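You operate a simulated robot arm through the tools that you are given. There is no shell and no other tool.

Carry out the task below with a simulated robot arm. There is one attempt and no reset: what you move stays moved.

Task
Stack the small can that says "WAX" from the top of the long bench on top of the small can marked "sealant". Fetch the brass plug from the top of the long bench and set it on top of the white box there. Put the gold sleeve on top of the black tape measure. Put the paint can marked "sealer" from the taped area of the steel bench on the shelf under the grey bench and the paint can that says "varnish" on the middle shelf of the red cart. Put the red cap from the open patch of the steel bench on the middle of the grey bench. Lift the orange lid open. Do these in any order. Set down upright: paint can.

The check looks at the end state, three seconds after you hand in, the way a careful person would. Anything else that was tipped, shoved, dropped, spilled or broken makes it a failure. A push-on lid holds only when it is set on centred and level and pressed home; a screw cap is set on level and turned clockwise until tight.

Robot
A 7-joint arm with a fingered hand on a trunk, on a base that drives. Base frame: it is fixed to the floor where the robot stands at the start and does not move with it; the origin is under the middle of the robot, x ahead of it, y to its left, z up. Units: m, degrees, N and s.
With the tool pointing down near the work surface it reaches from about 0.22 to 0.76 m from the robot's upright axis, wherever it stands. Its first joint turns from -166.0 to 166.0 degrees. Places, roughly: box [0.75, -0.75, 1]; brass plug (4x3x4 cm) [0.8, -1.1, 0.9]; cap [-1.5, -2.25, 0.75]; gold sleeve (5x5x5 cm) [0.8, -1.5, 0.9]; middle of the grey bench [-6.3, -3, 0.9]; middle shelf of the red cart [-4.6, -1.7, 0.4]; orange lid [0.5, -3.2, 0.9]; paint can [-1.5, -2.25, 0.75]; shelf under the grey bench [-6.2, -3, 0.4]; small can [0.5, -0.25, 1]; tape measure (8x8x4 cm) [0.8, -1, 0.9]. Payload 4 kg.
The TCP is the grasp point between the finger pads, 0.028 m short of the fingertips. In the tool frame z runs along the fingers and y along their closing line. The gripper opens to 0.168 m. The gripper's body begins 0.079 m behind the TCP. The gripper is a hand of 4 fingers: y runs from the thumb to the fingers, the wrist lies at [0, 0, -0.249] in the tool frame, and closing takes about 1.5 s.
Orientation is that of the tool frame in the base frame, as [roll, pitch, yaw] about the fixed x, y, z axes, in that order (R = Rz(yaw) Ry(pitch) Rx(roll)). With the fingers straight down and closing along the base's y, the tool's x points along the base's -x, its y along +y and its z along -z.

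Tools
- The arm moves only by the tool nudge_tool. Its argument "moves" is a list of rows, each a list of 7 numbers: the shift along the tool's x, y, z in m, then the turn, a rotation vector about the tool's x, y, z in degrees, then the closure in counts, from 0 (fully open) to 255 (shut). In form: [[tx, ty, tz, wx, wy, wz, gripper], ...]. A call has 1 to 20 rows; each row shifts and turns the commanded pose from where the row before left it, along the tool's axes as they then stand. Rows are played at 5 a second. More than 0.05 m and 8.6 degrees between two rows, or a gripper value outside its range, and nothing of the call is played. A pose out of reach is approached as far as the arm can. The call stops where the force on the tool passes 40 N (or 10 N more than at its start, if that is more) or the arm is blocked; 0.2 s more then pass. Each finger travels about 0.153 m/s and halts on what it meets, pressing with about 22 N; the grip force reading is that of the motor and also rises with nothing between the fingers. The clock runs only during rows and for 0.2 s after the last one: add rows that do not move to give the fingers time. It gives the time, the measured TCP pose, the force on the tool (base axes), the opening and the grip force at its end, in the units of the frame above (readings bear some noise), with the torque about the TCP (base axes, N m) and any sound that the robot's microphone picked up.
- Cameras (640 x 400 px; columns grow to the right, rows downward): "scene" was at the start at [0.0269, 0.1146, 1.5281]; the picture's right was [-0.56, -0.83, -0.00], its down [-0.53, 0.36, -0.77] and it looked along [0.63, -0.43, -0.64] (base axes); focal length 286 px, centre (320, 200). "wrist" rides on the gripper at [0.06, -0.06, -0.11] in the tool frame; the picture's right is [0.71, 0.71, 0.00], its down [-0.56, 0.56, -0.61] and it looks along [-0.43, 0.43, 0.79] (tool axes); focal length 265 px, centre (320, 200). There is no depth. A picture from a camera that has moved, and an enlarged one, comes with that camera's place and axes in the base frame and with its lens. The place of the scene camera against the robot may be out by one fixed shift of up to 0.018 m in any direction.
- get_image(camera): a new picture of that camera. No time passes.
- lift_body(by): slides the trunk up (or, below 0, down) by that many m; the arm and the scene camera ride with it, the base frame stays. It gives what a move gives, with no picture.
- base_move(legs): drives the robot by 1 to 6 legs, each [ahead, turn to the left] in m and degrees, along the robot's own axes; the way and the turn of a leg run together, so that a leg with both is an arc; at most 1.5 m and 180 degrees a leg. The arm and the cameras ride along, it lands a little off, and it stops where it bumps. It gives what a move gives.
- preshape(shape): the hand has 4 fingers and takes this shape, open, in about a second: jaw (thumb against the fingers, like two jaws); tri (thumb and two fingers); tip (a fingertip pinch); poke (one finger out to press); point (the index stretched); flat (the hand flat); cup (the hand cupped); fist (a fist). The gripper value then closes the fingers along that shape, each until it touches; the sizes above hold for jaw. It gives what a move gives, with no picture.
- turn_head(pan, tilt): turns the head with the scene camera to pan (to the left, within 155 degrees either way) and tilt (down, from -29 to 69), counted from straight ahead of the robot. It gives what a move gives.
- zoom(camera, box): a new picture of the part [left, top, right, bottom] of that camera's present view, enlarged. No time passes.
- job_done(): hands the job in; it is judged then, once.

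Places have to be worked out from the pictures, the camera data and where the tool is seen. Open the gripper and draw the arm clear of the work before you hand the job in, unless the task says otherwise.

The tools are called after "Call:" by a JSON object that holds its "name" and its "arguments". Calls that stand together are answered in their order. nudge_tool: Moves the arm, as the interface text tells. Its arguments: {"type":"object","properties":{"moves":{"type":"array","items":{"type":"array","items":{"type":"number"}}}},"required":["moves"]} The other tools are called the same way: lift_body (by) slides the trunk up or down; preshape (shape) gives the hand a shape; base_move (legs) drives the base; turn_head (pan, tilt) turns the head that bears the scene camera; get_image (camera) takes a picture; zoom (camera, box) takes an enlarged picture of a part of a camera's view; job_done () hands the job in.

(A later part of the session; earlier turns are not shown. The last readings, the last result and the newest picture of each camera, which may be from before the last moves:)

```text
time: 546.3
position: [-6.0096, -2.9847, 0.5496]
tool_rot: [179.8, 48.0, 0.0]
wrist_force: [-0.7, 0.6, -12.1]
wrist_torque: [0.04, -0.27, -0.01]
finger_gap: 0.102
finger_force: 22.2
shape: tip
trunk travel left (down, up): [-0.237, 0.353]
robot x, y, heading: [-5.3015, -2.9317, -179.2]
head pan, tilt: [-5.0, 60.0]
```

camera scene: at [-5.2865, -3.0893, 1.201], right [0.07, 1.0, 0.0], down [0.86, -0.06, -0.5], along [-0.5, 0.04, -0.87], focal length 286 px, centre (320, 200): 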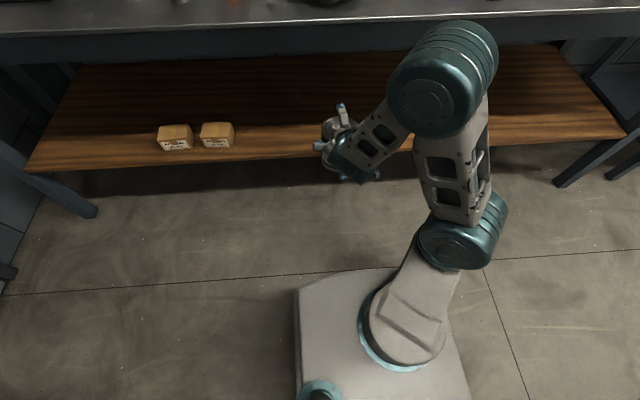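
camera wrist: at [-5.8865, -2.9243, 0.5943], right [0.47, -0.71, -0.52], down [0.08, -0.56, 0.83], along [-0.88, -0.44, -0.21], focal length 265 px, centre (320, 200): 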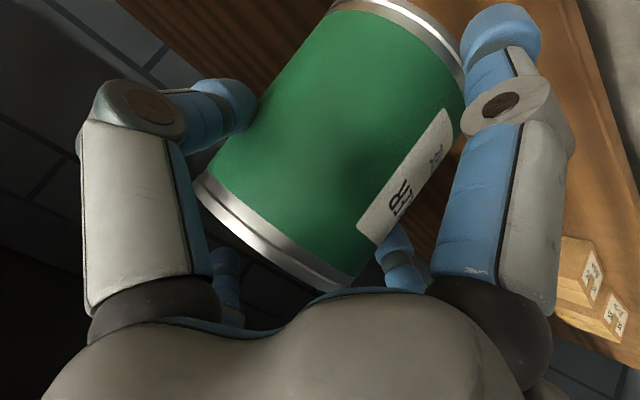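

Call:
{"name": "nudge_tool", "arguments": {"moves": [[0.0045, 0, 0.004, 0, 0, 0, 140], [0, 0, 0, 0, 0, 0, 140]]}}

```text
time: 546.9
position: [-6.0099, -2.9838, 0.5436]
tool_rot: [179.8, 48.0, 0.0]
wrist_force: [0.0, 0.2, -11.7]
wrist_torque: [0.05, -0.25, 0.02]
finger_gap: 0.1017
finger_force: 22.6
shape: tip
trunk travel left (down, up): [-0.237, 0.353]
robot x, y, heading: [-5.2982, -2.9294, -179.6]
head pan, tilt: [-5.0, 60.0]
```

Call:
{"name": "nudge_tool", "arguments": {"moves": [[0.0045, 0, 0.004, 0, 0, 0, 140], [0, 0, 0, 0, 0, 0, 140]]}}

```text
time: 547.5
position: [-6.0088, -2.9847, 0.5364]
tool_rot: [179.8, 48.1, 0.0]
wrist_force: [0.3, 0.5, -11.3]
wrist_torque: [0.04, -0.27, 0.03]
finger_gap: 0.1019
finger_force: 21.8
shape: tip
trunk travel left (down, up): [-0.237, 0.353]
robot x, y, heading: [-5.2966, -2.931, -179.5]
head pan, tilt: [-5.0, 60.0]
```

Call:
{"name": "nudge_tool", "arguments": {"moves": [[0.0045, 0, 0.004, 0, 0, 0, 140], [0, 0, 0, 0, 0, 0, 140]]}}

```text
time: 548.1
position: [-6.0107, -2.9851, 0.5315]
tool_rot: [179.9, 48.1, 0.0]
wrist_force: [1.4, 0.0, -13.4]
wrist_torque: [0.05, -0.25, 0.01]
finger_gap: 0.1015
finger_force: 21.8
shape: tip
trunk travel left (down, up): [-0.237, 0.353]
robot x, y, heading: [-5.2965, -2.9306, -179.4]
head pan, tilt: [-5.0, 60.0]
```

No contact yet at 0.531. I continue.

Call:
{"name": "nudge_tool", "arguments": {"moves": [[0.0045, 0, 0.004, 0, 0, 0, 140], [0, 0, 0, 0, 0, 0, 140]]}}

Call:
{"name": "get_image", "arguments": {"camera": "wrist"}}

```text
time: 548.7
position: [-6.0101, -2.9845, 0.5245]
tool_rot: [179.9, 48.0, -0.1]
wrist_force: [-0.3, -0.1, -12.1]
wrist_torque: [0.02, -0.27, 0.02]
finger_gap: 0.1018
finger_force: 21.9
shape: tip
trunk travel left (down, up): [-0.237, 0.353]
robot x, y, heading: [-5.2962, -2.9364, -179.4]
head pan, tilt: [-5.0, 60.0]
```

```text
taken
camera wrist: at [-5.8879, -2.9231, 0.5539], right [0.47, -0.71, -0.52], down [0.08, -0.56, 0.83], along [-0.88, -0.44, -0.2], focal length 265 px, centre (320, 200)
```

wrist: 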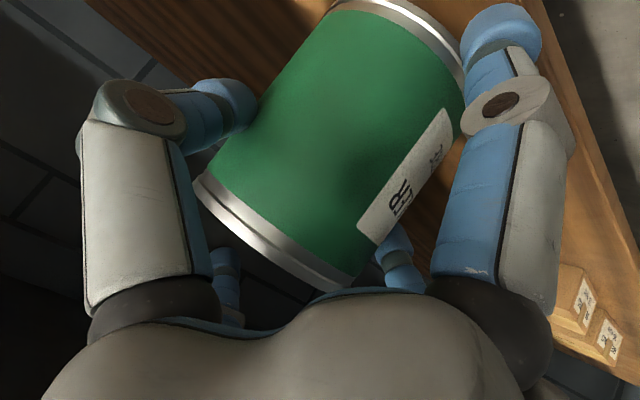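

Call:
{"name": "nudge_tool", "arguments": {"moves": [[0.0037, 0, 0.0034, 0, 0, 0, 140], [0, 0, 0, 0, 0, 0, 140]]}}

```text
time: 549.3
position: [-6.0094, -2.9834, 0.5203]
tool_rot: [-180.0, 48.1, 0.0]
wrist_force: [0.2, -0.5, -12.1]
wrist_torque: [0.0, -0.24, -0.02]
finger_gap: 0.1016
finger_force: 21.9
shape: tip
trunk travel left (down, up): [-0.237, 0.353]
robot x, y, heading: [-5.2986, -2.9322, -179.2]
head pan, tilt: [-5.0, 60.0]
```

Call:
{"name": "nudge_tool", "arguments": {"moves": [[0.0037, 0, 0.0034, 0, 0, 0, 140], [0, 0, 0, 0, 0, 0, 140]]}}

```text
time: 549.9
position: [-6.0099, -2.9836, 0.5146]
tool_rot: [179.9, 48.0, -0.1]
wrist_force: [0.0, -0.3, -13.3]
wrist_torque: [0.03, -0.26, 0.01]
finger_gap: 0.1018
finger_force: 22.7
shape: tip
trunk travel left (down, up): [-0.237, 0.353]
robot x, y, heading: [-5.2995, -2.929, -179.1]
head pan, tilt: [-5.0, 60.0]
```

Call:
{"name": "nudge_tool", "arguments": {"moves": [[0.0037, 0, 0.0034, 0, 0, 0, 140], [0, 0, 0, 0, 0, 0, 140]]}}

```text
time: 550.5
position: [-6.0091, -2.9842, 0.5096]
tool_rot: [179.9, 48.0, 0.0]
wrist_force: [-0.2, 0.0, -12.0]
wrist_torque: [0.05, -0.26, 0.03]
finger_gap: 0.1017
finger_force: 22.5
shape: tip
trunk travel left (down, up): [-0.237, 0.353]
robot x, y, heading: [-5.2978, -2.9287, -179.4]
head pan, tilt: [-5.0, 60.0]
```

Call:
{"name": "nudge_tool", "arguments": {"moves": [[0.0037, 0, 0.0034, 0, 0, 0, 140], [0, 0, 0, 0, 0, 0, 140]]}}

Call:
{"name": "zoom", "arguments": {"camera": "scene", "box": [250, 20, 450, 200]}}

```text
time: 551.1
position: [-6.0101, -2.984, 0.504]
tool_rot: [179.9, 48.0, -0.1]
wrist_force: [-0.3, 0.1, -12.9]
wrist_torque: [0.01, -0.26, 0.06]
finger_gap: 0.1016
finger_force: 22.0
shape: tip
trunk travel left (down, up): [-0.237, 0.353]
robot x, y, heading: [-5.2976, -2.9333, -179.3]
head pan, tilt: [-5.0, 60.0]
```

```text
2.22 times, centred on (350, 110) of scene
camera zoom: at [-5.2868, -3.0893, 1.201], right [0.07, 1.0, 0.0], down [0.86, -0.06, -0.5], along [-0.5, 0.04, -0.87], focal length 636 px, centre (253, 400)
```

zoom: 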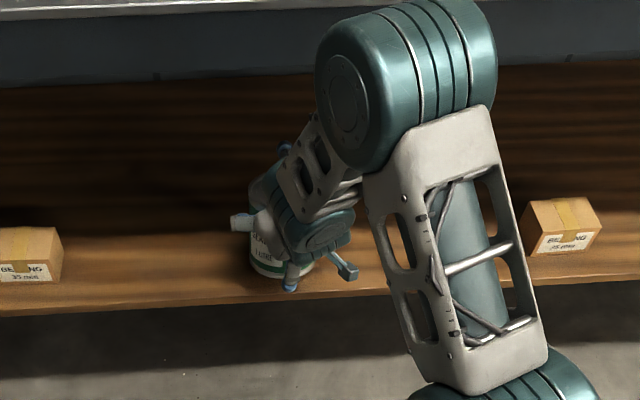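

Call:
{"name": "nudge_tool", "arguments": {"moves": [[0.003, 0, 0.0027, 0, 0, 0, 140], [0, 0, 0, 0, 0, 0, 140]]}}

```text
time: 551.7
position: [-6.0104, -2.9845, 0.4997]
tool_rot: [179.9, 47.9, 0.0]
wrist_force: [0.4, -0.1, -11.6]
wrist_torque: [0.03, -0.29, -0.03]
finger_gap: 0.1018
finger_force: 21.8
shape: tip
trunk travel left (down, up): [-0.237, 0.353]
robot x, y, heading: [-5.2987, -2.93, -179.3]
head pan, tilt: [-5.0, 60.0]
```

Call:
{"name": "nudge_tool", "arguments": {"moves": [[0.003, 0, 0.0027, 0, 0, 0, 140], [0, 0, 0, 0, 0, 0, 140]]}}

```text
time: 552.3
position: [-6.0095, -2.9842, 0.4964]
tool_rot: [179.9, 48.0, -0.1]
wrist_force: [-0.1, 0.1, -12.5]
wrist_torque: [0.04, -0.28, 0.03]
finger_gap: 0.1017
finger_force: 22.1
shape: tip
trunk travel left (down, up): [-0.237, 0.353]
robot x, y, heading: [-5.3004, -2.9309, -179.4]
head pan, tilt: [-5.0, 60.0]
```

Call:
{"name": "nudge_tool", "arguments": {"moves": [[0.003, 0, 0.0027, 0, 0, 0, 140], [0, 0, 0, 0, 0, 0, 140]]}}

Call:
{"name": "get_image", "arguments": {"camera": "wrist"}}

```text
time: 552.9
position: [-6.0096, -2.9853, 0.4928]
tool_rot: [180.0, 48.1, -0.1]
wrist_force: [-0.6, -0.3, -12.7]
wrist_torque: [0.06, -0.28, 0.02]
finger_gap: 0.1019
finger_force: 22.1
shape: tip
trunk travel left (down, up): [-0.237, 0.353]
robot x, y, heading: [-5.2979, -2.932, -179.4]
head pan, tilt: [-5.0, 60.0]
```

```text
taken
camera wrist: at [-5.8882, -2.9234, 0.5211], right [0.47, -0.71, -0.52], down [0.08, -0.56, 0.83], along [-0.88, -0.44, -0.2], focal length 265 px, centre (320, 200)
```

wrist: 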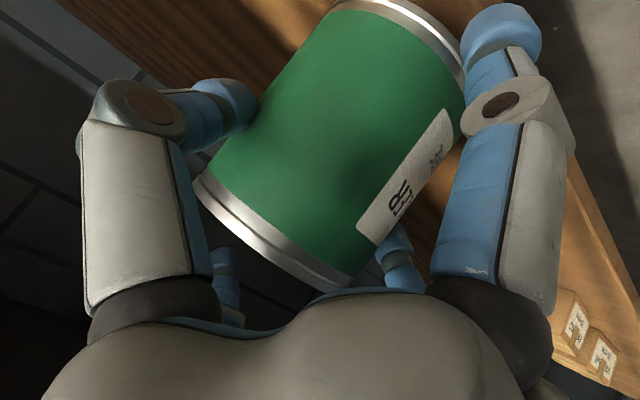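

No contact yet, so the shelf is lower (about z 0.38) and its edge nearer x = -5.965. I move 2.5 cm further in before continuing down.

Call:
{"name": "nudge_tool", "arguments": {"moves": [[-0.0084, 0, 0.0093, 0, 0, 0, 140], [-0.0084, 0, 0.0093, 0, 0, 0, 140], [0, 0, 0, 0, 0, 0, 140]]}}

Call:
{"name": "nudge_tool", "arguments": {"moves": [[0.003, 0, 0.0027, 0, 0, 0, 140], [0, 0, 0, 0, 0, 0, 140]]}}

```text
time: 553.7
position: [-6.0326, -2.9858, 0.494]
tool_rot: [180.0, 47.9, 0.0]
wrist_force: [0.0, -0.1, -13.4]
wrist_torque: [0.04, -0.25, -0.01]
finger_gap: 0.102
finger_force: 22.3
shape: tip
trunk travel left (down, up): [-0.237, 0.353]
robot x, y, heading: [-5.303, -2.9309, -179.4]
head pan, tilt: [-5.0, 60.0]
```

```text
time: 554.3
position: [-6.0345, -2.9841, 0.4898]
tool_rot: [179.9, 47.9, 0.0]
wrist_force: [-0.2, -0.4, -12.4]
wrist_torque: [0.03, -0.29, 0.0]
finger_gap: 0.1017
finger_force: 22.3
shape: tip
trunk travel left (down, up): [-0.237, 0.353]
robot x, y, heading: [-5.2972, -2.9322, -179.4]
head pan, tilt: [-5.0, 60.0]
```

Call:
{"name": "nudge_tool", "arguments": {"moves": [[0.003, 0, 0.0027, 0, 0, 0, 140], [0, 0, 0, 0, 0, 0, 140]]}}

```text
time: 554.9
position: [-6.0349, -2.9855, 0.4853]
tool_rot: [179.9, 48.0, 0.0]
wrist_force: [0.5, 0.4, -11.7]
wrist_torque: [0.01, -0.23, -0.02]
finger_gap: 0.1017
finger_force: 22.1
shape: tip
trunk travel left (down, up): [-0.237, 0.353]
robot x, y, heading: [-5.298, -2.9315, -179.1]
head pan, tilt: [-5.0, 60.0]
```

Call:
{"name": "nudge_tool", "arguments": {"moves": [[0.003, 0, 0.0027, 0, 0, 0, 140], [0, 0, 0, 0, 0, 0, 140]]}}

```text
time: 555.5
position: [-6.0336, -2.9849, 0.4812]
tool_rot: [179.9, 48.1, 0.0]
wrist_force: [0.5, 0.1, -9.2]
wrist_torque: [0.05, -0.17, -0.02]
finger_gap: 0.1018
finger_force: 22.0
shape: tip
trunk travel left (down, up): [-0.237, 0.353]
robot x, y, heading: [-5.2958, -2.9296, -179.2]
head pan, tilt: [-5.0, 60.0]
```

Contact begins at z = 0.481 (the shelf takes about 3 N). I continue in 3 mm steps and let the can right itself.

Call:
{"name": "nudge_tool", "arguments": {"moves": [[0.0022, 0, 0.002, 0, 0, 0, 140], [0, 0, 0, 0, 0, 0, 140]]}}

Call:
{"name": "get_image", "arguments": {"camera": "wrist"}}

```text
time: 556.1
position: [-6.0339, -2.9842, 0.4787]
tool_rot: [179.9, 48.0, 0.1]
wrist_force: [-0.1, 0.6, -8.5]
wrist_torque: [0.05, -0.12, 0.01]
finger_gap: 0.1016
finger_force: 21.6
shape: tip
trunk travel left (down, up): [-0.237, 0.353]
robot x, y, heading: [-5.2971, -2.933, -179.2]
head pan, tilt: [-5.0, 60.0]
```

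```text
taken
camera wrist: at [-5.9129, -2.9232, 0.5065], right [0.47, -0.71, -0.52], down [0.08, -0.56, 0.83], along [-0.88, -0.44, -0.2], focal length 265 px, centre (320, 200)
```

wrist: 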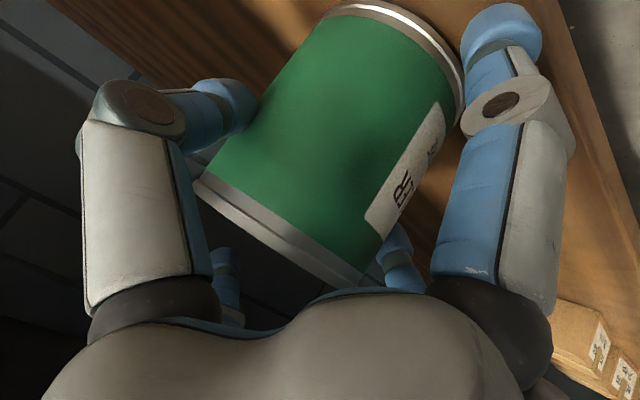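

The can is turning upright as planned. I continue lowering.

Call:
{"name": "nudge_tool", "arguments": {"moves": [[0.0019, 0, 0.0017, 0, 0, 0, 140], [0.0019, 0, 0.0017, 0, 0, 0, 140], [0, 0, 0, 0, 0, 0, 140]]}}

Call:
{"name": "get_image", "arguments": {"camera": "wrist"}}

```text
time: 556.9
position: [-6.0379, -2.984, 0.4757]
tool_rot: [179.7, 48.6, -0.2]
wrist_force: [-6.9, -0.1, 6.2]
wrist_torque: [0.05, -0.5, -0.03]
finger_gap: 0.1017
finger_force: 21.8
shape: tip
trunk travel left (down, up): [-0.237, 0.353]
robot x, y, heading: [-5.2962, -2.9329, -179.5]
head pan, tilt: [-5.0, 60.0]
```

```text
taken
camera wrist: at [-5.9154, -2.9231, 0.5038], right [0.47, -0.71, -0.53], down [0.09, -0.56, 0.83], along [-0.88, -0.44, -0.2], focal length 265 px, centre (320, 200)
```

wrist: 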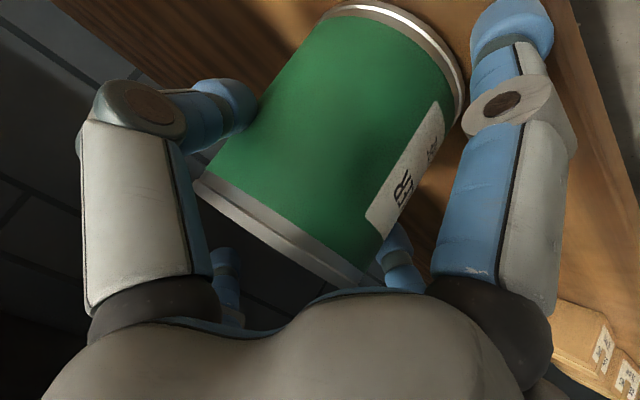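

The rear finger now touches the shelf, so I can't go lower, but the can already stands on its front bottom edge with only a small lean. I ease up 2 mm and release very slowly so it settles back onto its base.

Call:
{"name": "nudge_tool", "arguments": {"moves": [[-0.0015, 0, -0.0013, 0, 0, 0, 125], [0, 0, 0, 0, 0, 0, 112], [0, 0, 0, 0, 0, 0, 106], [0, 0, 0, 0, 0, 0, 103], [0, 0, 0, 0, 0, 0, 101]]}}

Call:
{"name": "get_image", "arguments": {"camera": "wrist"}}

```text
time: 558.1
position: [-6.0354, -2.9847, 0.478]
tool_rot: [179.8, 48.3, 0.0]
wrist_force: [-4.6, -1.1, 12.7]
wrist_torque: [-0.05, -0.5, -0.08]
finger_gap: 0.1029
finger_force: 6.3
shape: tip
trunk travel left (down, up): [-0.237, 0.353]
robot x, y, heading: [-5.298, -2.9298, -179.3]
head pan, tilt: [-5.0, 60.0]
```

```text
taken
camera wrist: at [-5.9132, -2.9229, 0.5057], right [0.47, -0.71, -0.53], down [0.09, -0.56, 0.83], along [-0.88, -0.44, -0.2], focal length 265 px, centre (320, 200)
```

wrist: 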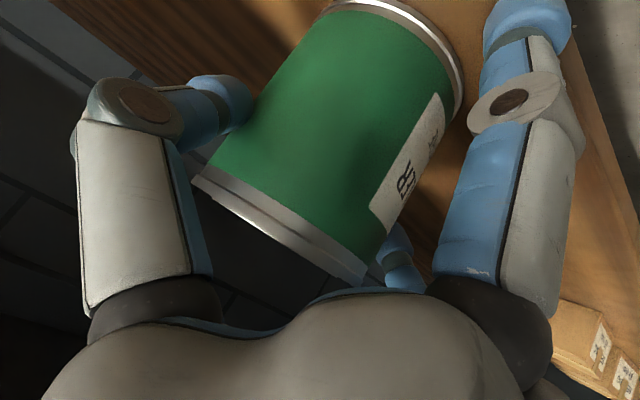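

Grip force is down to 6 N and the rear finger is moving out. I continue opening very slowly.

Call:
{"name": "nudge_tool", "arguments": {"moves": [[-0.0015, 0, -0.0013, 0, 0, 0, 100], [0, 0, 0, 0, 0, 0, 99], [0, 0, 0, 0, 0, 0, 98], [0, 0, 0, 0, 0, 0, 97]]}}

Call:
{"name": "get_image", "arguments": {"camera": "wrist"}}

```text
time: 559.1
position: [-6.0335, -2.985, 0.4775]
tool_rot: [179.9, 47.9, 0.0]
wrist_force: [0.5, -0.9, -0.9]
wrist_torque: [0.0, 0.0, 0.02]
finger_gap: 0.1053
finger_force: 0.2
shape: tip
trunk travel left (down, up): [-0.237, 0.353]
robot x, y, heading: [-5.2995, -2.93, -179.2]
head pan, tilt: [-5.0, 60.0]
```

```text
taken
camera wrist: at [-5.912, -2.9235, 0.5063], right [0.47, -0.71, -0.52], down [0.08, -0.56, 0.83], along [-0.88, -0.44, -0.21], focal length 265 px, centre (320, 200)
```

wrist: 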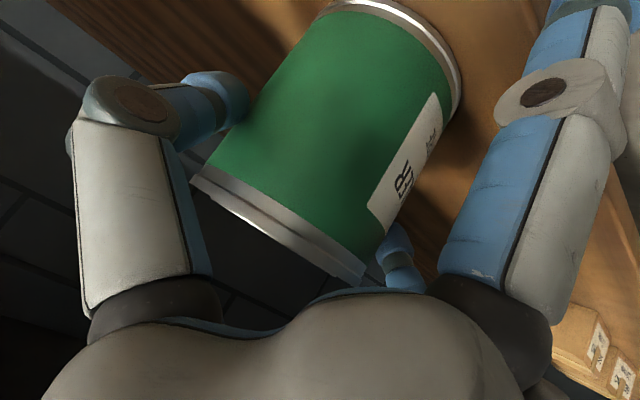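

Released: the can stands by itself, and with the camera now at lid height its rim is seen edge-on, so it is upright. I open further and withdraw straight back along the tool axis.

Call:
{"name": "nudge_tool", "arguments": {"moves": [[0, 0, 0, 0, 0, 0, 85], [0, 0, 0, 0, 0, 0, 65], [0, 0, 0, 0, 0, 0, 40], [0, 0, 0, 0, 0, 0, 20], [0, 0, 0, 0, 0, 0, 20]]}}

Call:
{"name": "get_image", "arguments": {"camera": "wrist"}}

Call:
{"name": "zoom", "arguments": {"camera": "scene", "box": [250, 20, 450, 200]}}

```text
time: 560.3
position: [-6.0345, -2.9847, 0.4785]
tool_rot: [-180.0, 48.0, 0.0]
wrist_force: [-0.1, -0.5, 0.2]
wrist_torque: [0.0, 0.01, 0.0]
finger_gap: 0.1549
finger_force: 0.1
shape: tip
trunk travel left (down, up): [-0.237, 0.353]
robot x, y, heading: [-5.2943, -2.9336, -179.4]
head pan, tilt: [-5.0, 60.0]
```

```text
taken
camera wrist: at [-5.9127, -2.9233, 0.5067], right [0.47, -0.71, -0.53], down [0.09, -0.56, 0.83], along [-0.88, -0.44, -0.2], focal length 265 px, centre (320, 200)
```

wrist: 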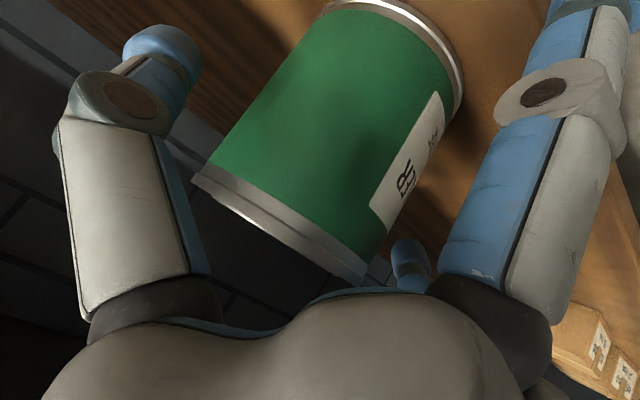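

```text
2.22 times, centred on (350, 110) of scene
camera zoom: at [-5.2857, -3.0892, 1.201], right [0.07, 1.0, 0.0], down [0.86, -0.06, -0.5], along [-0.5, 0.04, -0.87], focal length 636 px, centre (253, 400)
```

zoom: 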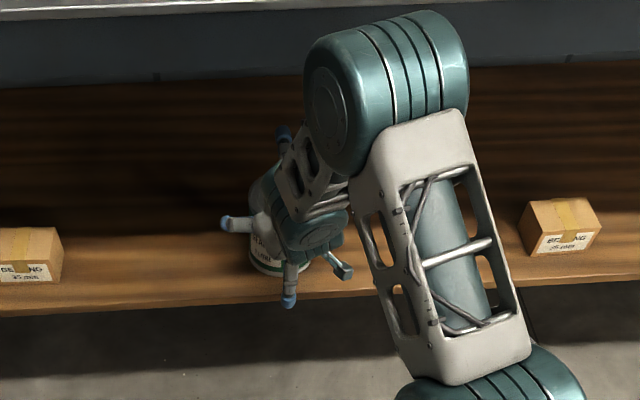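

The sealer stands on the shelf. I withdraw backward along the tool axis.

Call:
{"name": "nudge_tool", "arguments": {"moves": [[0, 0, -0.015, 0, 0, 0, 10], [0, 0, -0.02, 0, 0, 0, 0], [-0.005, 0, -0.025, 0, 0, 0, 0], [0.01, 0, -0.03, 0, 0, 0, 0], [0.01, 0, -0.03, 0, 0, 0, 0], [0.01, 0, -0.03, 0, 0, 0, 0], [0.01, 0, -0.03, 0, 0, 0, 0], [0.01, 0, -0.03, 0, 0, 0, 0], [0, 0, 0, 0, 0, 0, 0]]}}

Call:
{"name": "get_image", "arguments": {"camera": "wrist"}}

Call:
{"name": "get_image", "arguments": {"camera": "scene"}}

```text
time: 562.3
position: [-5.8469, -2.9856, 0.5835]
tool_rot: [179.9, 48.0, -0.2]
wrist_force: [0.4, -0.7, 0.3]
wrist_torque: [0.0, 0.02, 0.0]
finger_gap: 0.1681
finger_force: 0.0
shape: tip
trunk travel left (down, up): [-0.237, 0.353]
robot x, y, heading: [-5.2972, -2.9354, -179.3]
head pan, tilt: [-5.0, 60.0]
```

```text
taken
camera wrist: at [-5.7253, -2.9232, 0.6125], right [0.47, -0.71, -0.53], down [0.08, -0.56, 0.83], along [-0.88, -0.43, -0.2], focal length 265 px, centre (320, 200)
```

wrist: 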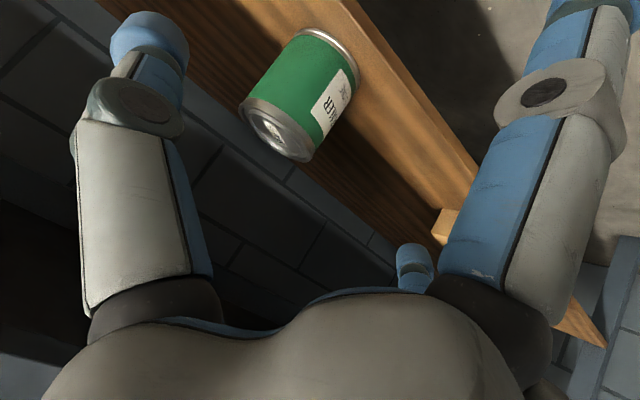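

```text
taken
camera scene: at [-5.2856, -3.0892, 1.201], right [0.07, 1.0, 0.0], down [0.86, -0.06, -0.5], along [-0.5, 0.04, -0.87], focal length 286 px, centre (320, 200)
```

scene: 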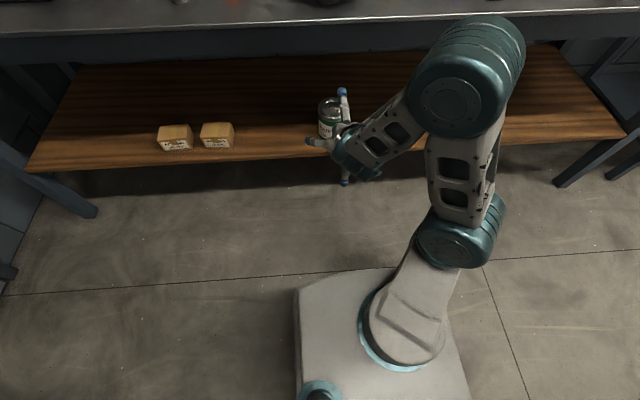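

The sealer stands upright on the shelf under the grey bench. I pull the hand back from the bench edge and raise the trunk again.

Call:
{"name": "nudge_tool", "arguments": {"moves": [[0.02, 0, -0.0223, 0, 0, 0, 0], [0.02, 0, -0.0223, 0, 0, 0, 0], [0.02, 0, -0.0223, 0, 0, 0, 0], [0, 0, 0, 0, 0, 0, 0]]}}

Call:
{"name": "lift_body", "arguments": {"by": 0.35}}

Call:
{"name": "turn_head", "arguments": {"pan": 5, "tilt": 45}}

Call:
{"name": "get_image", "arguments": {"camera": "scene"}}

```text
time: 563.3
position: [-5.7607, -2.9838, 0.5847]
tool_rot: [179.9, 48.1, 0.0]
wrist_force: [0.4, 0.3, 0.4]
wrist_torque: [0.02, 0.02, -0.02]
finger_gap: 0.1681
finger_force: 0.0
shape: tip
trunk travel left (down, up): [-0.237, 0.353]
robot x, y, heading: [-5.3001, -2.9357, -179.3]
head pan, tilt: [-5.0, 60.0]
```

```text
time: 566.7
position: [-5.7592, -2.9836, 0.9342]
tool_rot: [179.9, 48.1, 0.0]
wrist_force: [-0.5, 0.0, 0.4]
wrist_torque: [-0.03, -0.02, 0.02]
finger_gap: 0.1681
finger_force: 0.2
shape: tip
trunk travel left (down, up): [-0.587, 0.003]
robot x, y, heading: [-5.295, -2.93, -179.5]
head pan, tilt: [-5.0, 60.0]
```

```text
time: 567.5
position: [-5.7602, -2.9844, 0.9359]
tool_rot: [179.9, 48.1, -0.1]
wrist_force: [-0.3, -0.5, -0.5]
wrist_torque: [0.0, 0.02, -0.02]
finger_gap: 0.1682
finger_force: 0.0
shape: tip
trunk travel left (down, up): [-0.587, 0.003]
robot x, y, heading: [-5.2993, -2.9291, -179.5]
head pan, tilt: [5.0, 45.0]
```

```text
taken
camera scene: at [-5.3, -3.1022, 1.5705], right [-0.1, 0.99, 0.0], down [0.7, 0.07, -0.71], along [-0.7, -0.07, -0.71], focal length 286 px, centre (320, 200)
```

scene: 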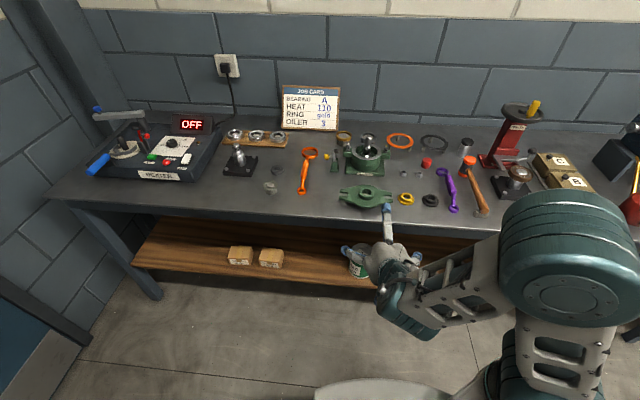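

Everything on and under the grey bench looks right. One item remains: the varnish can to the red cart. I raise the hand for driving and look at the cart on the way.

Call:
{"name": "nudge_tool", "arguments": {"moves": [[-0.0267, 0, -0.0241, 0, 0, 0, 0], [-0.0267, 0, -0.0241, 0, 0, 0, 0], [-0.0267, 0, -0.0241, 0, 0, 0, 0], [-0.0267, 0, -0.0241, 0, 0, 0, 0], [-0.0267, 0, -0.0241, 0, 5, 0, 0], [0, 0, 0, 0, 5, 0, 0], [0, 0, 0, 0, 0, 0, 0]]}}

Call:
{"name": "base_move", "arguments": {"legs": [[-0.35, 0], [0, -161]]}}

Call:
{"name": "turn_head", "arguments": {"pan": 40, "tilt": 40}}

Call:
{"name": "get_image", "arguments": {"camera": "scene"}}

```text
time: 569.1
position: [-5.7603, -2.9836, 1.1128]
tool_rot: [179.8, 37.9, -0.1]
wrist_force: [0.1, -0.7, -0.3]
wrist_torque: [0.0, -0.03, -0.02]
finger_gap: 0.1679
finger_force: 0.1
shape: tip
trunk travel left (down, up): [-0.587, 0.003]
robot x, y, heading: [-5.2953, -2.9332, -179.3]
head pan, tilt: [5.0, 45.0]
```

```text
time: 577.9
position: [-4.5312, -2.7286, 1.112]
tool_rot: [179.9, 38.1, -161.1]
wrist_force: [-0.3, -0.3, -0.3]
wrist_torque: [-0.01, -0.02, 0.0]
finger_gap: 0.1676
finger_force: 0.0
shape: tip
trunk travel left (down, up): [-0.587, 0.003]
robot x, y, heading: [-4.9509, -2.9284, 20.0]
head pan, tilt: [5.0, 45.0]
```

```text
time: 579.0
position: [-4.5319, -2.7289, 1.1138]
tool_rot: [179.8, 38.0, -161.1]
wrist_force: [0.0, 0.5, 0.2]
wrist_torque: [0.01, -0.03, -0.02]
finger_gap: 0.1677
finger_force: 0.0
shape: tip
trunk travel left (down, up): [-0.587, 0.003]
robot x, y, heading: [-4.9525, -2.9262, 19.6]
head pan, tilt: [40.0, 40.0]
```

```text
taken
camera scene: at [-5.004, -2.7222, 1.5778], right [0.86, -0.5, 0.0], down [-0.32, -0.55, -0.77], along [0.39, 0.66, -0.64], focal length 286 px, centre (320, 200)
```

scene: 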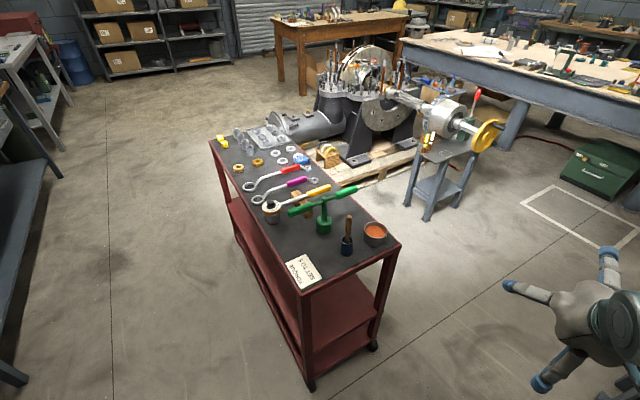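

The cart's south end is open and faces free floor. I zoom in on it to measure its middle shelf.

Call:
{"name": "zoom", "arguments": {"camera": "scene", "box": [220, 220, 440, 400]}}

```text
2.22 times, centred on (330, 310) of scene
camera zoom: at [-5.004, -2.7222, 1.5778], right [0.86, -0.5, 0.0], down [-0.32, -0.55, -0.77], along [0.39, 0.66, -0.64], focal length 636 px, centre (298, -44)
```

zoom: 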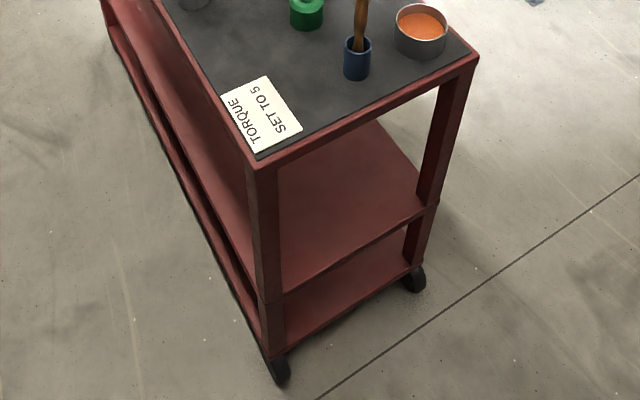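

The middle shelf is at z ≈ 0.375 with ample headroom (cart top ≈ 0.83). Now I drive back to fetch the varnish can.

Call:
{"name": "base_move", "arguments": {"legs": [[0.9, 0], [0, -19], [1.5, 0]]}}

```text
time: 591.7
position: [-2.1447, -2.5771, 1.1131]
tool_rot: [179.9, 38.1, 179.5]
wrist_force: [-0.6, -0.4, -0.4]
wrist_torque: [-0.02, 0.02, -0.01]
finger_gap: 0.1676
finger_force: 0.0
shape: tip
trunk travel left (down, up): [-0.587, 0.003]
robot x, y, heading: [-2.6056, -2.6268, 0.0]
head pan, tilt: [40.0, 40.0]
```

Call:
{"name": "base_move", "arguments": {"legs": [[0.17, 0], [0, -81], [0.8, 0], [0, 80]]}}

```text
time: 604.0
position: [-1.8585, -3.3957, 1.1141]
tool_rot: [179.9, 38.1, 176.7]
wrist_force: [0.3, -0.4, 0.4]
wrist_torque: [-0.02, 0.0, 0.0]
finger_gap: 0.168
finger_force: 0.0
shape: tip
trunk travel left (down, up): [-0.587, 0.003]
robot x, y, heading: [-2.3212, -3.4215, -2.3]
head pan, tilt: [40.0, 40.0]
```

Call:
{"name": "base_move", "arguments": {"legs": [[1.1, 0], [0, 93]]}}

Call:
{"name": "turn_head", "arguments": {"pan": 15, "tilt": 50}}

Call:
{"name": "get_image", "arguments": {"camera": "scene"}}

```text
time: 613.6
position: [-1.2956, -3.0277, 1.1142]
tool_rot: [179.9, 38.1, -89.7]
wrist_force: [0.3, -0.2, 0.4]
wrist_torque: [0.06, 0.01, 0.03]
finger_gap: 0.1678
finger_force: 0.1
shape: tip
trunk travel left (down, up): [-0.587, 0.003]
robot x, y, heading: [-1.2427, -3.4898, 91.2]
head pan, tilt: [40.0, 40.0]
```

```text
time: 614.5
position: [-1.2957, -3.0271, 1.1132]
tool_rot: [-180.0, 38.1, -89.6]
wrist_force: [-0.2, -0.6, -0.4]
wrist_torque: [0.02, 0.02, -0.01]
finger_gap: 0.1679
finger_force: 0.0
shape: tip
trunk travel left (down, up): [-0.587, 0.003]
robot x, y, heading: [-1.2372, -3.4871, 91.2]
head pan, tilt: [15.0, 50.0]
```

```text
taken
camera scene: at [-1.4077, -3.4788, 1.5636], right [0.96, 0.28, 0.0], down [0.21, -0.74, -0.64], along [-0.18, 0.62, -0.77], focal length 286 px, centre (320, 200)
```

scene: 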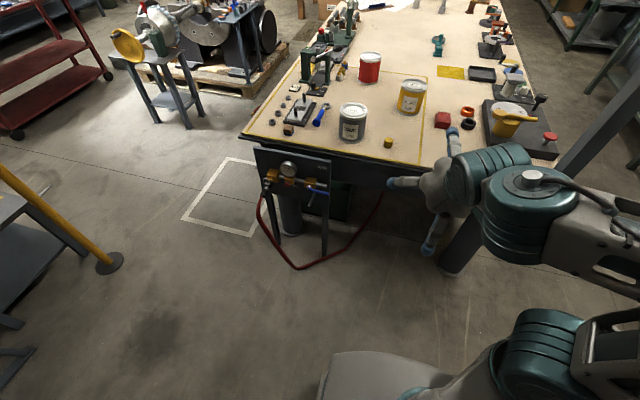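

Call:
{"name": "base_move", "arguments": {"legs": [[0.55, 0]]}}

Call:
{"name": "turn_head", "arguments": {"pan": 15, "tilt": 45}}

Call:
{"name": "get_image", "arguments": {"camera": "scene"}}

Call:
{"name": "get_image", "arguments": {"camera": "wrist"}}

```text
time: 617.6
position: [-1.3013, -2.4865, 1.113]
tool_rot: [179.9, 38.0, -90.0]
wrist_force: [0.0, 0.2, 0.3]
wrist_torque: [0.0, 0.03, 0.03]
finger_gap: 0.1681
finger_force: 0.0
shape: tip
trunk travel left (down, up): [-0.587, 0.003]
robot x, y, heading: [-1.2505, -2.9488, 90.8]
head pan, tilt: [15.0, 50.0]
```

```text
time: 618.3
position: [-1.3028, -2.4873, 1.1128]
tool_rot: [179.8, 38.1, -90.0]
wrist_force: [0.2, 0.8, -0.5]
wrist_torque: [-0.04, 0.03, -0.01]
finger_gap: 0.1678
finger_force: 0.1
shape: tip
trunk travel left (down, up): [-0.587, 0.003]
robot x, y, heading: [-1.2497, -2.9501, 90.8]
head pan, tilt: [15.0, 45.0]
```

```text
taken
camera scene: at [-1.4173, -2.9335, 1.5705], right [0.96, 0.27, 0.0], down [0.19, -0.68, -0.71], along [-0.19, 0.68, -0.71], focal length 286 px, centre (320, 200)
```

scene: 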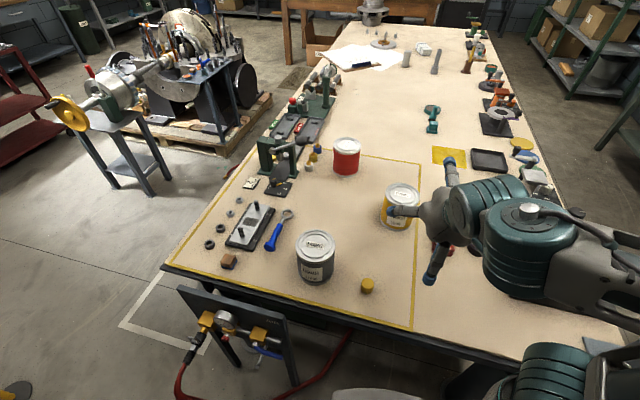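

```text
taken
camera wrist: at [-1.2414, -2.6015, 1.1626], right [-0.71, -0.56, -0.44], down [-0.56, 0.06, 0.83], along [-0.44, 0.83, -0.35], focal length 265 px, centre (320, 200)
```

wrist: 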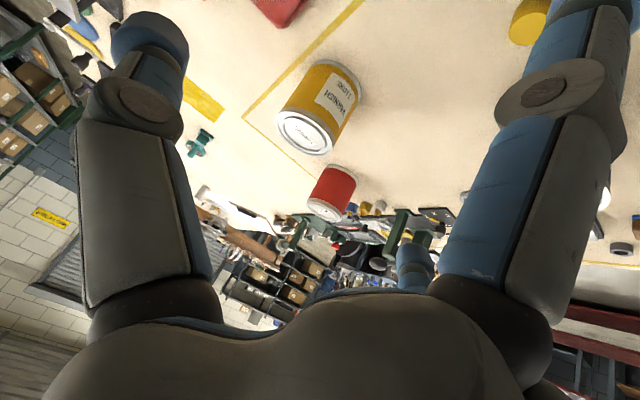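

The varnish can is at about (-1.351, -2.231). I move the tilted hand over it.

Call:
{"name": "nudge_tool", "arguments": {"moves": [[-0.0221, 0.008, 0.0412, 0, 0, 0, 20], [-0.0221, 0.008, 0.0412, 0, 0, 0, 20], [-0.0221, 0.008, 0.0412, 0, 0, 0, 20], [-0.0221, 0.008, 0.0412, 0, 0, 0, 20], [-0.0221, 0.008, 0.0412, 0, 0, 0, 20], [-0.0221, 0.008, 0.0412, 0, 0, 0, 20], [0, 0, 0, 0, 0, 0, 20]]}}

Call:
{"name": "get_image", "arguments": {"camera": "wrist"}}

Call:
{"name": "zoom", "arguments": {"camera": "scene", "box": [320, 120, 500, 270]}}

```text
time: 619.9
position: [-1.3509, -2.2314, 0.9986]
tool_rot: [179.9, 38.0, -90.0]
wrist_force: [-0.6, 0.7, 0.0]
wrist_torque: [0.02, -0.01, 0.05]
finger_gap: 0.1551
finger_force: 0.1
shape: tip
trunk travel left (down, up): [-0.587, 0.003]
robot x, y, heading: [-1.2469, -2.9483, 90.7]
head pan, tilt: [15.0, 45.0]
```

```text
taken
camera wrist: at [-1.2911, -2.346, 1.0489], right [-0.71, -0.56, -0.44], down [-0.56, 0.06, 0.83], along [-0.44, 0.83, -0.35], focal length 265 px, centre (320, 200)
```

wrist: 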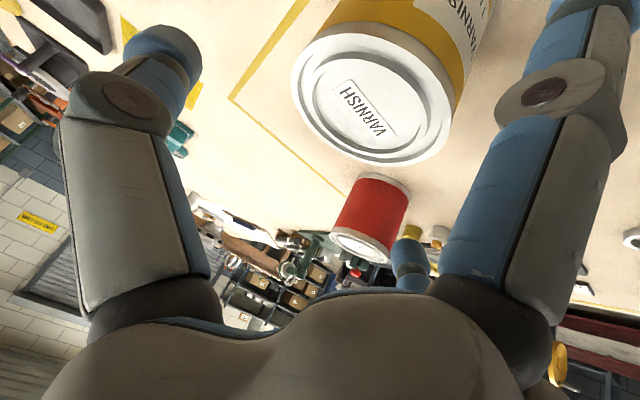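

```text
2.67 times, centred on (410, 195) of scene
camera zoom: at [-1.4173, -2.9335, 1.5705], right [0.96, 0.27, 0.0], down [0.19, -0.68, -0.71], along [-0.19, 0.68, -0.71], focal length 763 px, centre (80, 213)
```

zoom: 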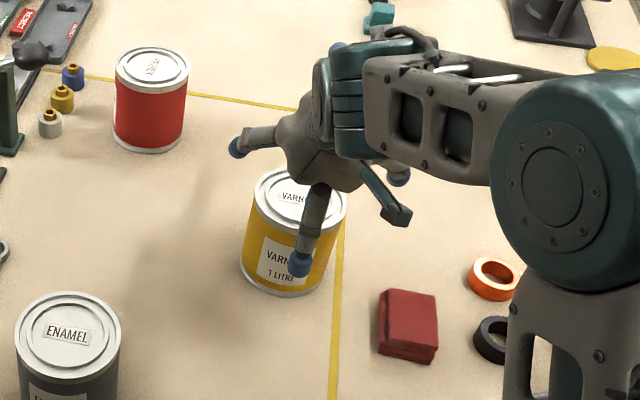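

I zoom in to fit the lid's ellipse accurately.

Call:
{"name": "zoom", "arguments": {"camera": "wrist", "box": [270, 10, 480, 180]}}

```text
2.35 times, centred on (375, 95) of wrist
camera zoom: at [-1.2911, -2.346, 1.0489], right [-0.71, -0.56, -0.44], down [-0.56, 0.06, 0.83], along [-0.44, 0.83, -0.35], focal length 624 px, centre (191, 447)
```

zoom: 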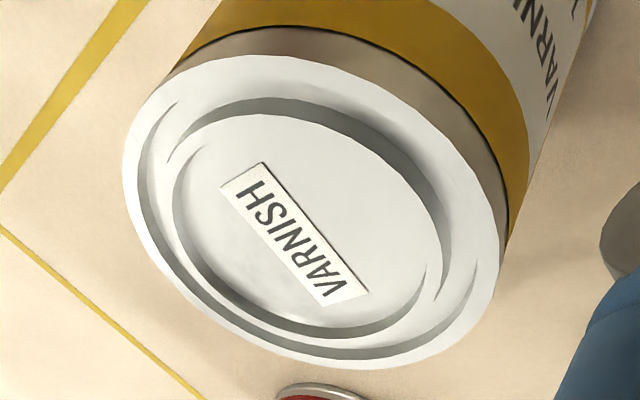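

Fitting the ellipse with perspective gives the varnish can's centre at (-1.358, -2.219), lid at z ≈ 0.923. I align and descend to z ≈ 0.898 in steps.

Call:
{"name": "nudge_tool", "arguments": {"moves": [[0.0029, 0.007, 0.0231, 0, 0, 0, 20], [0.01254, 0, 0.016, 0, 0, 0, 20], [0.01254, 0, 0.016, 0, 0, 0, 20], [0, 0, 0, 0, 0, 0, 20]]}}

Call:
{"name": "get_image", "arguments": {"camera": "wrist"}}

```text
time: 620.9
position: [-1.3582, -2.2173, 0.9413]
tool_rot: [179.8, 38.1, -90.0]
wrist_force: [-0.1, -0.3, 0.3]
wrist_torque: [-0.03, 0.01, -0.02]
finger_gap: 0.155
finger_force: 0.1
shape: tip
trunk travel left (down, up): [-0.587, 0.003]
robot x, y, heading: [-1.2449, -2.9483, 90.6]
head pan, tilt: [15.0, 45.0]
```

```text
taken
camera wrist: at [-1.2979, -2.3326, 0.9904], right [-0.71, -0.56, -0.44], down [-0.56, 0.06, 0.83], along [-0.44, 0.83, -0.35], focal length 265 px, centre (320, 200)
```

wrist: 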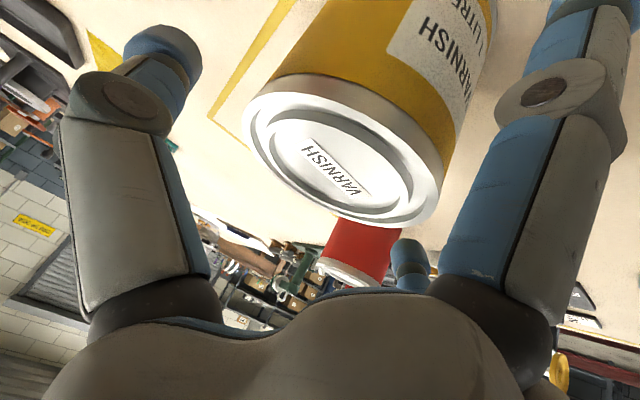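

Call:
{"name": "nudge_tool", "arguments": {"moves": [[0.0089, 0, 0.0114, 0, 0, 0, 20], [0.0089, 0, 0.0114, 0, 0, 0, 20], [0.0089, 0, 0.0114, 0, 0, 0, 20], [0, 0, 0, 0, 0, 0, 20]]}}

Call:
{"name": "get_image", "arguments": {"camera": "wrist"}}

```text
time: 621.9
position: [-1.3587, -2.217, 0.8976]
tool_rot: [179.9, 38.0, -90.1]
wrist_force: [0.0, 0.0, 0.6]
wrist_torque: [-0.01, -0.01, 0.0]
finger_gap: 0.1551
finger_force: 0.1
shape: tip
trunk travel left (down, up): [-0.587, 0.003]
robot x, y, heading: [-1.2531, -2.9545, 90.7]
head pan, tilt: [15.0, 45.0]
```

```text
taken
camera wrist: at [-1.2985, -2.3328, 0.9464], right [-0.71, -0.56, -0.44], down [-0.56, 0.06, 0.83], along [-0.44, 0.83, -0.35], focal length 265 px, centre (320, 200)
```

wrist: 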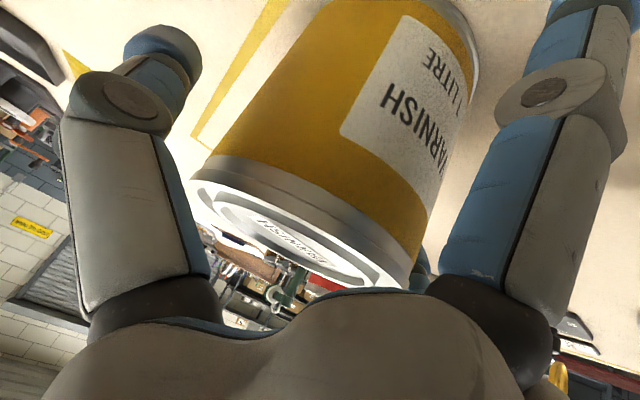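

No contact. I close the pinch slowly.

Call:
{"name": "nudge_tool", "arguments": {"moves": [[0, 0, 0, 0, 0, 0, 50], [0, 0, 0, 0, 0, 0, 75], [0, 0, 0, 0, 0, 0, 90], [0, 0, 0, 0, 0, 0, 100], [0, 0, 0, 0, 0, 0, 115], [0, 0, 0, 0, 0, 0, 130], [0, 0, 0, 0, 0, 0, 130], [0, 0, 0, 0, 0, 0, 130]]}}

Call:
{"name": "get_image", "arguments": {"camera": "wrist"}}

```text
time: 623.7
position: [-1.3583, -2.2184, 0.8974]
tool_rot: [179.9, 38.2, -90.0]
wrist_force: [0.1, 1.9, -0.2]
wrist_torque: [0.06, -0.01, -0.03]
finger_gap: 0.1002
finger_force: 21.8
shape: tip
trunk travel left (down, up): [-0.587, 0.003]
robot x, y, heading: [-1.2488, -2.9506, 90.6]
head pan, tilt: [15.0, 45.0]
```

```text
taken
camera wrist: at [-1.2984, -2.3326, 0.9465], right [-0.71, -0.56, -0.44], down [-0.56, 0.06, 0.83], along [-0.44, 0.83, -0.35], focal length 265 px, centre (320, 200)
```

wrist: 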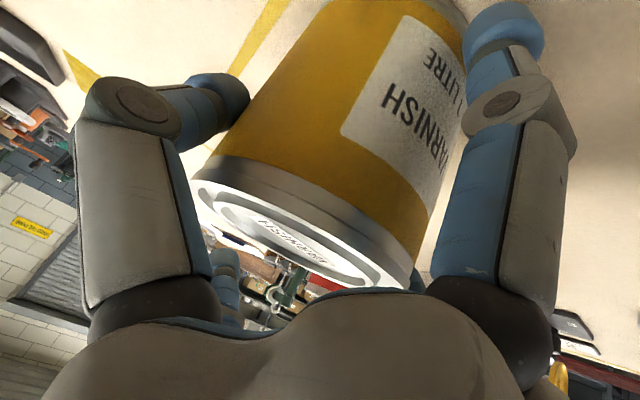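

The gap is a bit smaller than before, so I check the centring with a small lift.

Call:
{"name": "nudge_tool", "arguments": {"moves": [[-0.0062, 0, -0.0079, 0, 0, 0, 130], [-0.0062, 0, -0.0079, 0, 0, 0, 130], [-0.0062, 0, -0.0079, 0, 0, 0, 130], [0, 0, 0, 0, 0, 0, 130], [0, 0, 0, 0, 0, 0, 130], [0, 0, 0, 0, 0, 0, 130]]}}

Call:
{"name": "get_image", "arguments": {"camera": "wrist"}}

Call:
{"name": "zoom", "arguments": {"camera": "scene", "box": [340, 140, 480, 260]}}

```text
time: 625.1
position: [-1.3563, -2.2168, 0.9275]
tool_rot: [179.9, 37.9, -89.9]
wrist_force: [0.1, -0.9, -12.9]
wrist_torque: [-0.02, 0.0, 0.0]
finger_gap: 0.1004
finger_force: 22.9
shape: tip
trunk travel left (down, up): [-0.587, 0.003]
robot x, y, heading: [-1.2541, -2.9487, 90.6]
head pan, tilt: [15.0, 45.0]
```

```text
taken
camera wrist: at [-1.2965, -2.3319, 0.9762], right [-0.71, -0.56, -0.43], down [-0.56, 0.06, 0.83], along [-0.44, 0.83, -0.35], focal length 265 px, centre (320, 200)
```

wrist: 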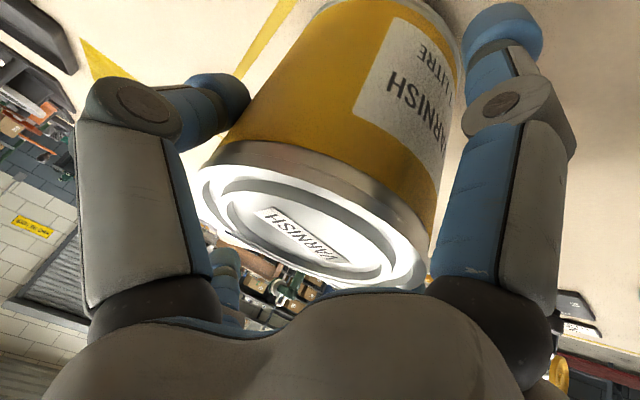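

```text
3.33 times, centred on (410, 200) of scene
camera zoom: at [-1.4176, -2.932, 1.5704], right [0.96, 0.27, 0.0], down [0.19, -0.68, -0.71], along [-0.19, 0.68, -0.71], focal length 954 px, centre (20, 200)
```

zoom: 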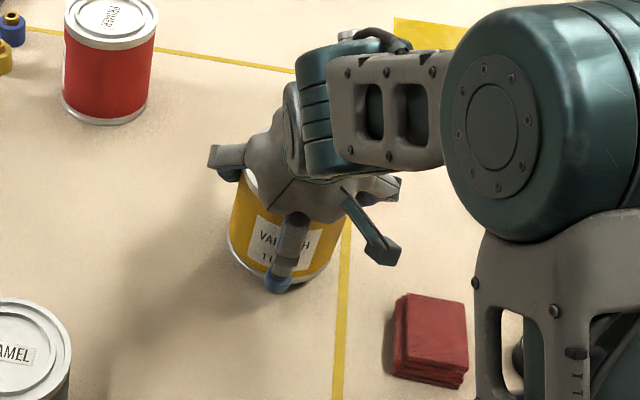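

A good grip: it hangs almost upright (about 5° back) with zero torque. I lift it and retract toward me slowly.

Call:
{"name": "nudge_tool", "arguments": {"moves": [[-0.0123, 0, -0.0157, 0, 0, 0, 135], [-0.0123, 0, -0.0157, 0, 0, 0, 135], [-0.0123, 0, -0.0157, 0, 0, 0, 135], [-0.0123, 0, -0.0157, 0, 0, 0, 135], [0.0116, 0, -0.0176, 0, 0, 0, 135], [0.0145, 0, -0.022, 0, 0, 0, 135], [0.0174, 0, -0.0264, 0, 0, 0, 135], [0.0174, 0, -0.0264, 0, 0, 0, 135], [0.0174, 0, -0.0264, 0, 0, 0, 135], [0.0174, 0, -0.0264, 0, 0, 0, 135], [0.0174, 0, -0.0264, 0, 0, 0, 135], [0.0145, 0, -0.022, 0, 0, 0, 135], [0.0116, 0, -0.0176, 0, 0, 0, 135], [0, 0, 0, 0, 0, 0, 135], [0, 0, 0, 0, 0, 0, 135]]}}

Call:
{"name": "get_image", "arguments": {"camera": "wrist"}}

```text
time: 628.3
position: [-1.3587, -2.4571, 1.0863]
tool_rot: [179.9, 38.0, -90.0]
wrist_force: [0.0, 0.0, -13.3]
wrist_torque: [-0.02, 0.03, 0.03]
finger_gap: 0.1004
finger_force: 22.0
shape: tip
trunk travel left (down, up): [-0.587, 0.003]
robot x, y, heading: [-1.2492, -2.9473, 90.7]
head pan, tilt: [15.0, 45.0]
```

```text
taken
camera wrist: at [-1.2984, -2.5709, 1.1355], right [-0.71, -0.56, -0.43], down [-0.56, 0.06, 0.83], along [-0.44, 0.83, -0.35], focal length 265 px, centre (320, 200)
```

wrist: 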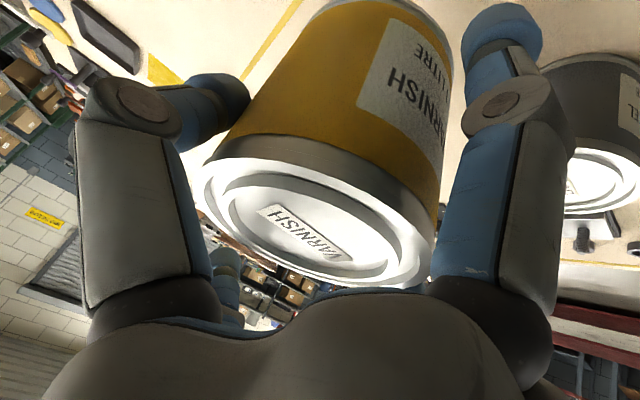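

Steady. I raise a little more, back out and follow the known route toward the cart.

Call:
{"name": "nudge_tool", "arguments": {"moves": [[-0.0103, 0, -0.0131, 0, 0, 0, 135], [-0.0103, 0, -0.0131, 0, 0, 0, 135], [-0.0103, 0, -0.0131, 0, 0, 0, 135], [0, 0, 0, 0, 0, 0, 135]]}}

Call:
{"name": "base_move", "arguments": {"legs": [[-0.45, 0], [0, 88]]}}

Call:
{"name": "get_image", "arguments": {"camera": "wrist"}}

```text
time: 629.3
position: [-1.359, -2.4564, 1.1377]
tool_rot: [179.9, 38.0, -89.9]
wrist_force: [-0.3, 0.5, -12.3]
wrist_torque: [-0.06, -0.04, 0.01]
finger_gap: 0.1001
finger_force: 22.1
shape: tip
trunk travel left (down, up): [-0.587, 0.003]
robot x, y, heading: [-1.2545, -2.9529, 90.9]
head pan, tilt: [15.0, 45.0]
```

```text
time: 635.7
position: [-1.7376, -3.4882, 1.1369]
tool_rot: [180.0, 38.0, -2.2]
wrist_force: [-0.6, -0.9, -12.2]
wrist_torque: [0.01, -0.06, 0.0]
finger_gap: 0.1
finger_force: 21.8
shape: tip
trunk travel left (down, up): [-0.587, 0.003]
robot x, y, heading: [-1.2436, -3.3951, 178.6]
head pan, tilt: [15.0, 45.0]
```

```text
taken
camera wrist: at [-1.6214, -3.4311, 1.1859], right [0.53, -0.73, -0.43], down [-0.08, -0.55, 0.83], along [-0.84, -0.4, -0.35], focal length 265 px, centre (320, 200)
```

wrist: 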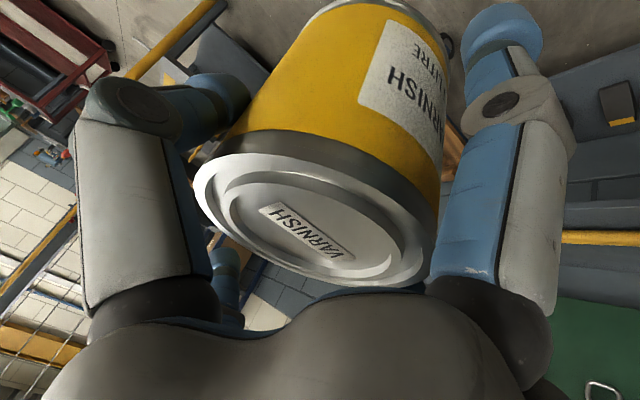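

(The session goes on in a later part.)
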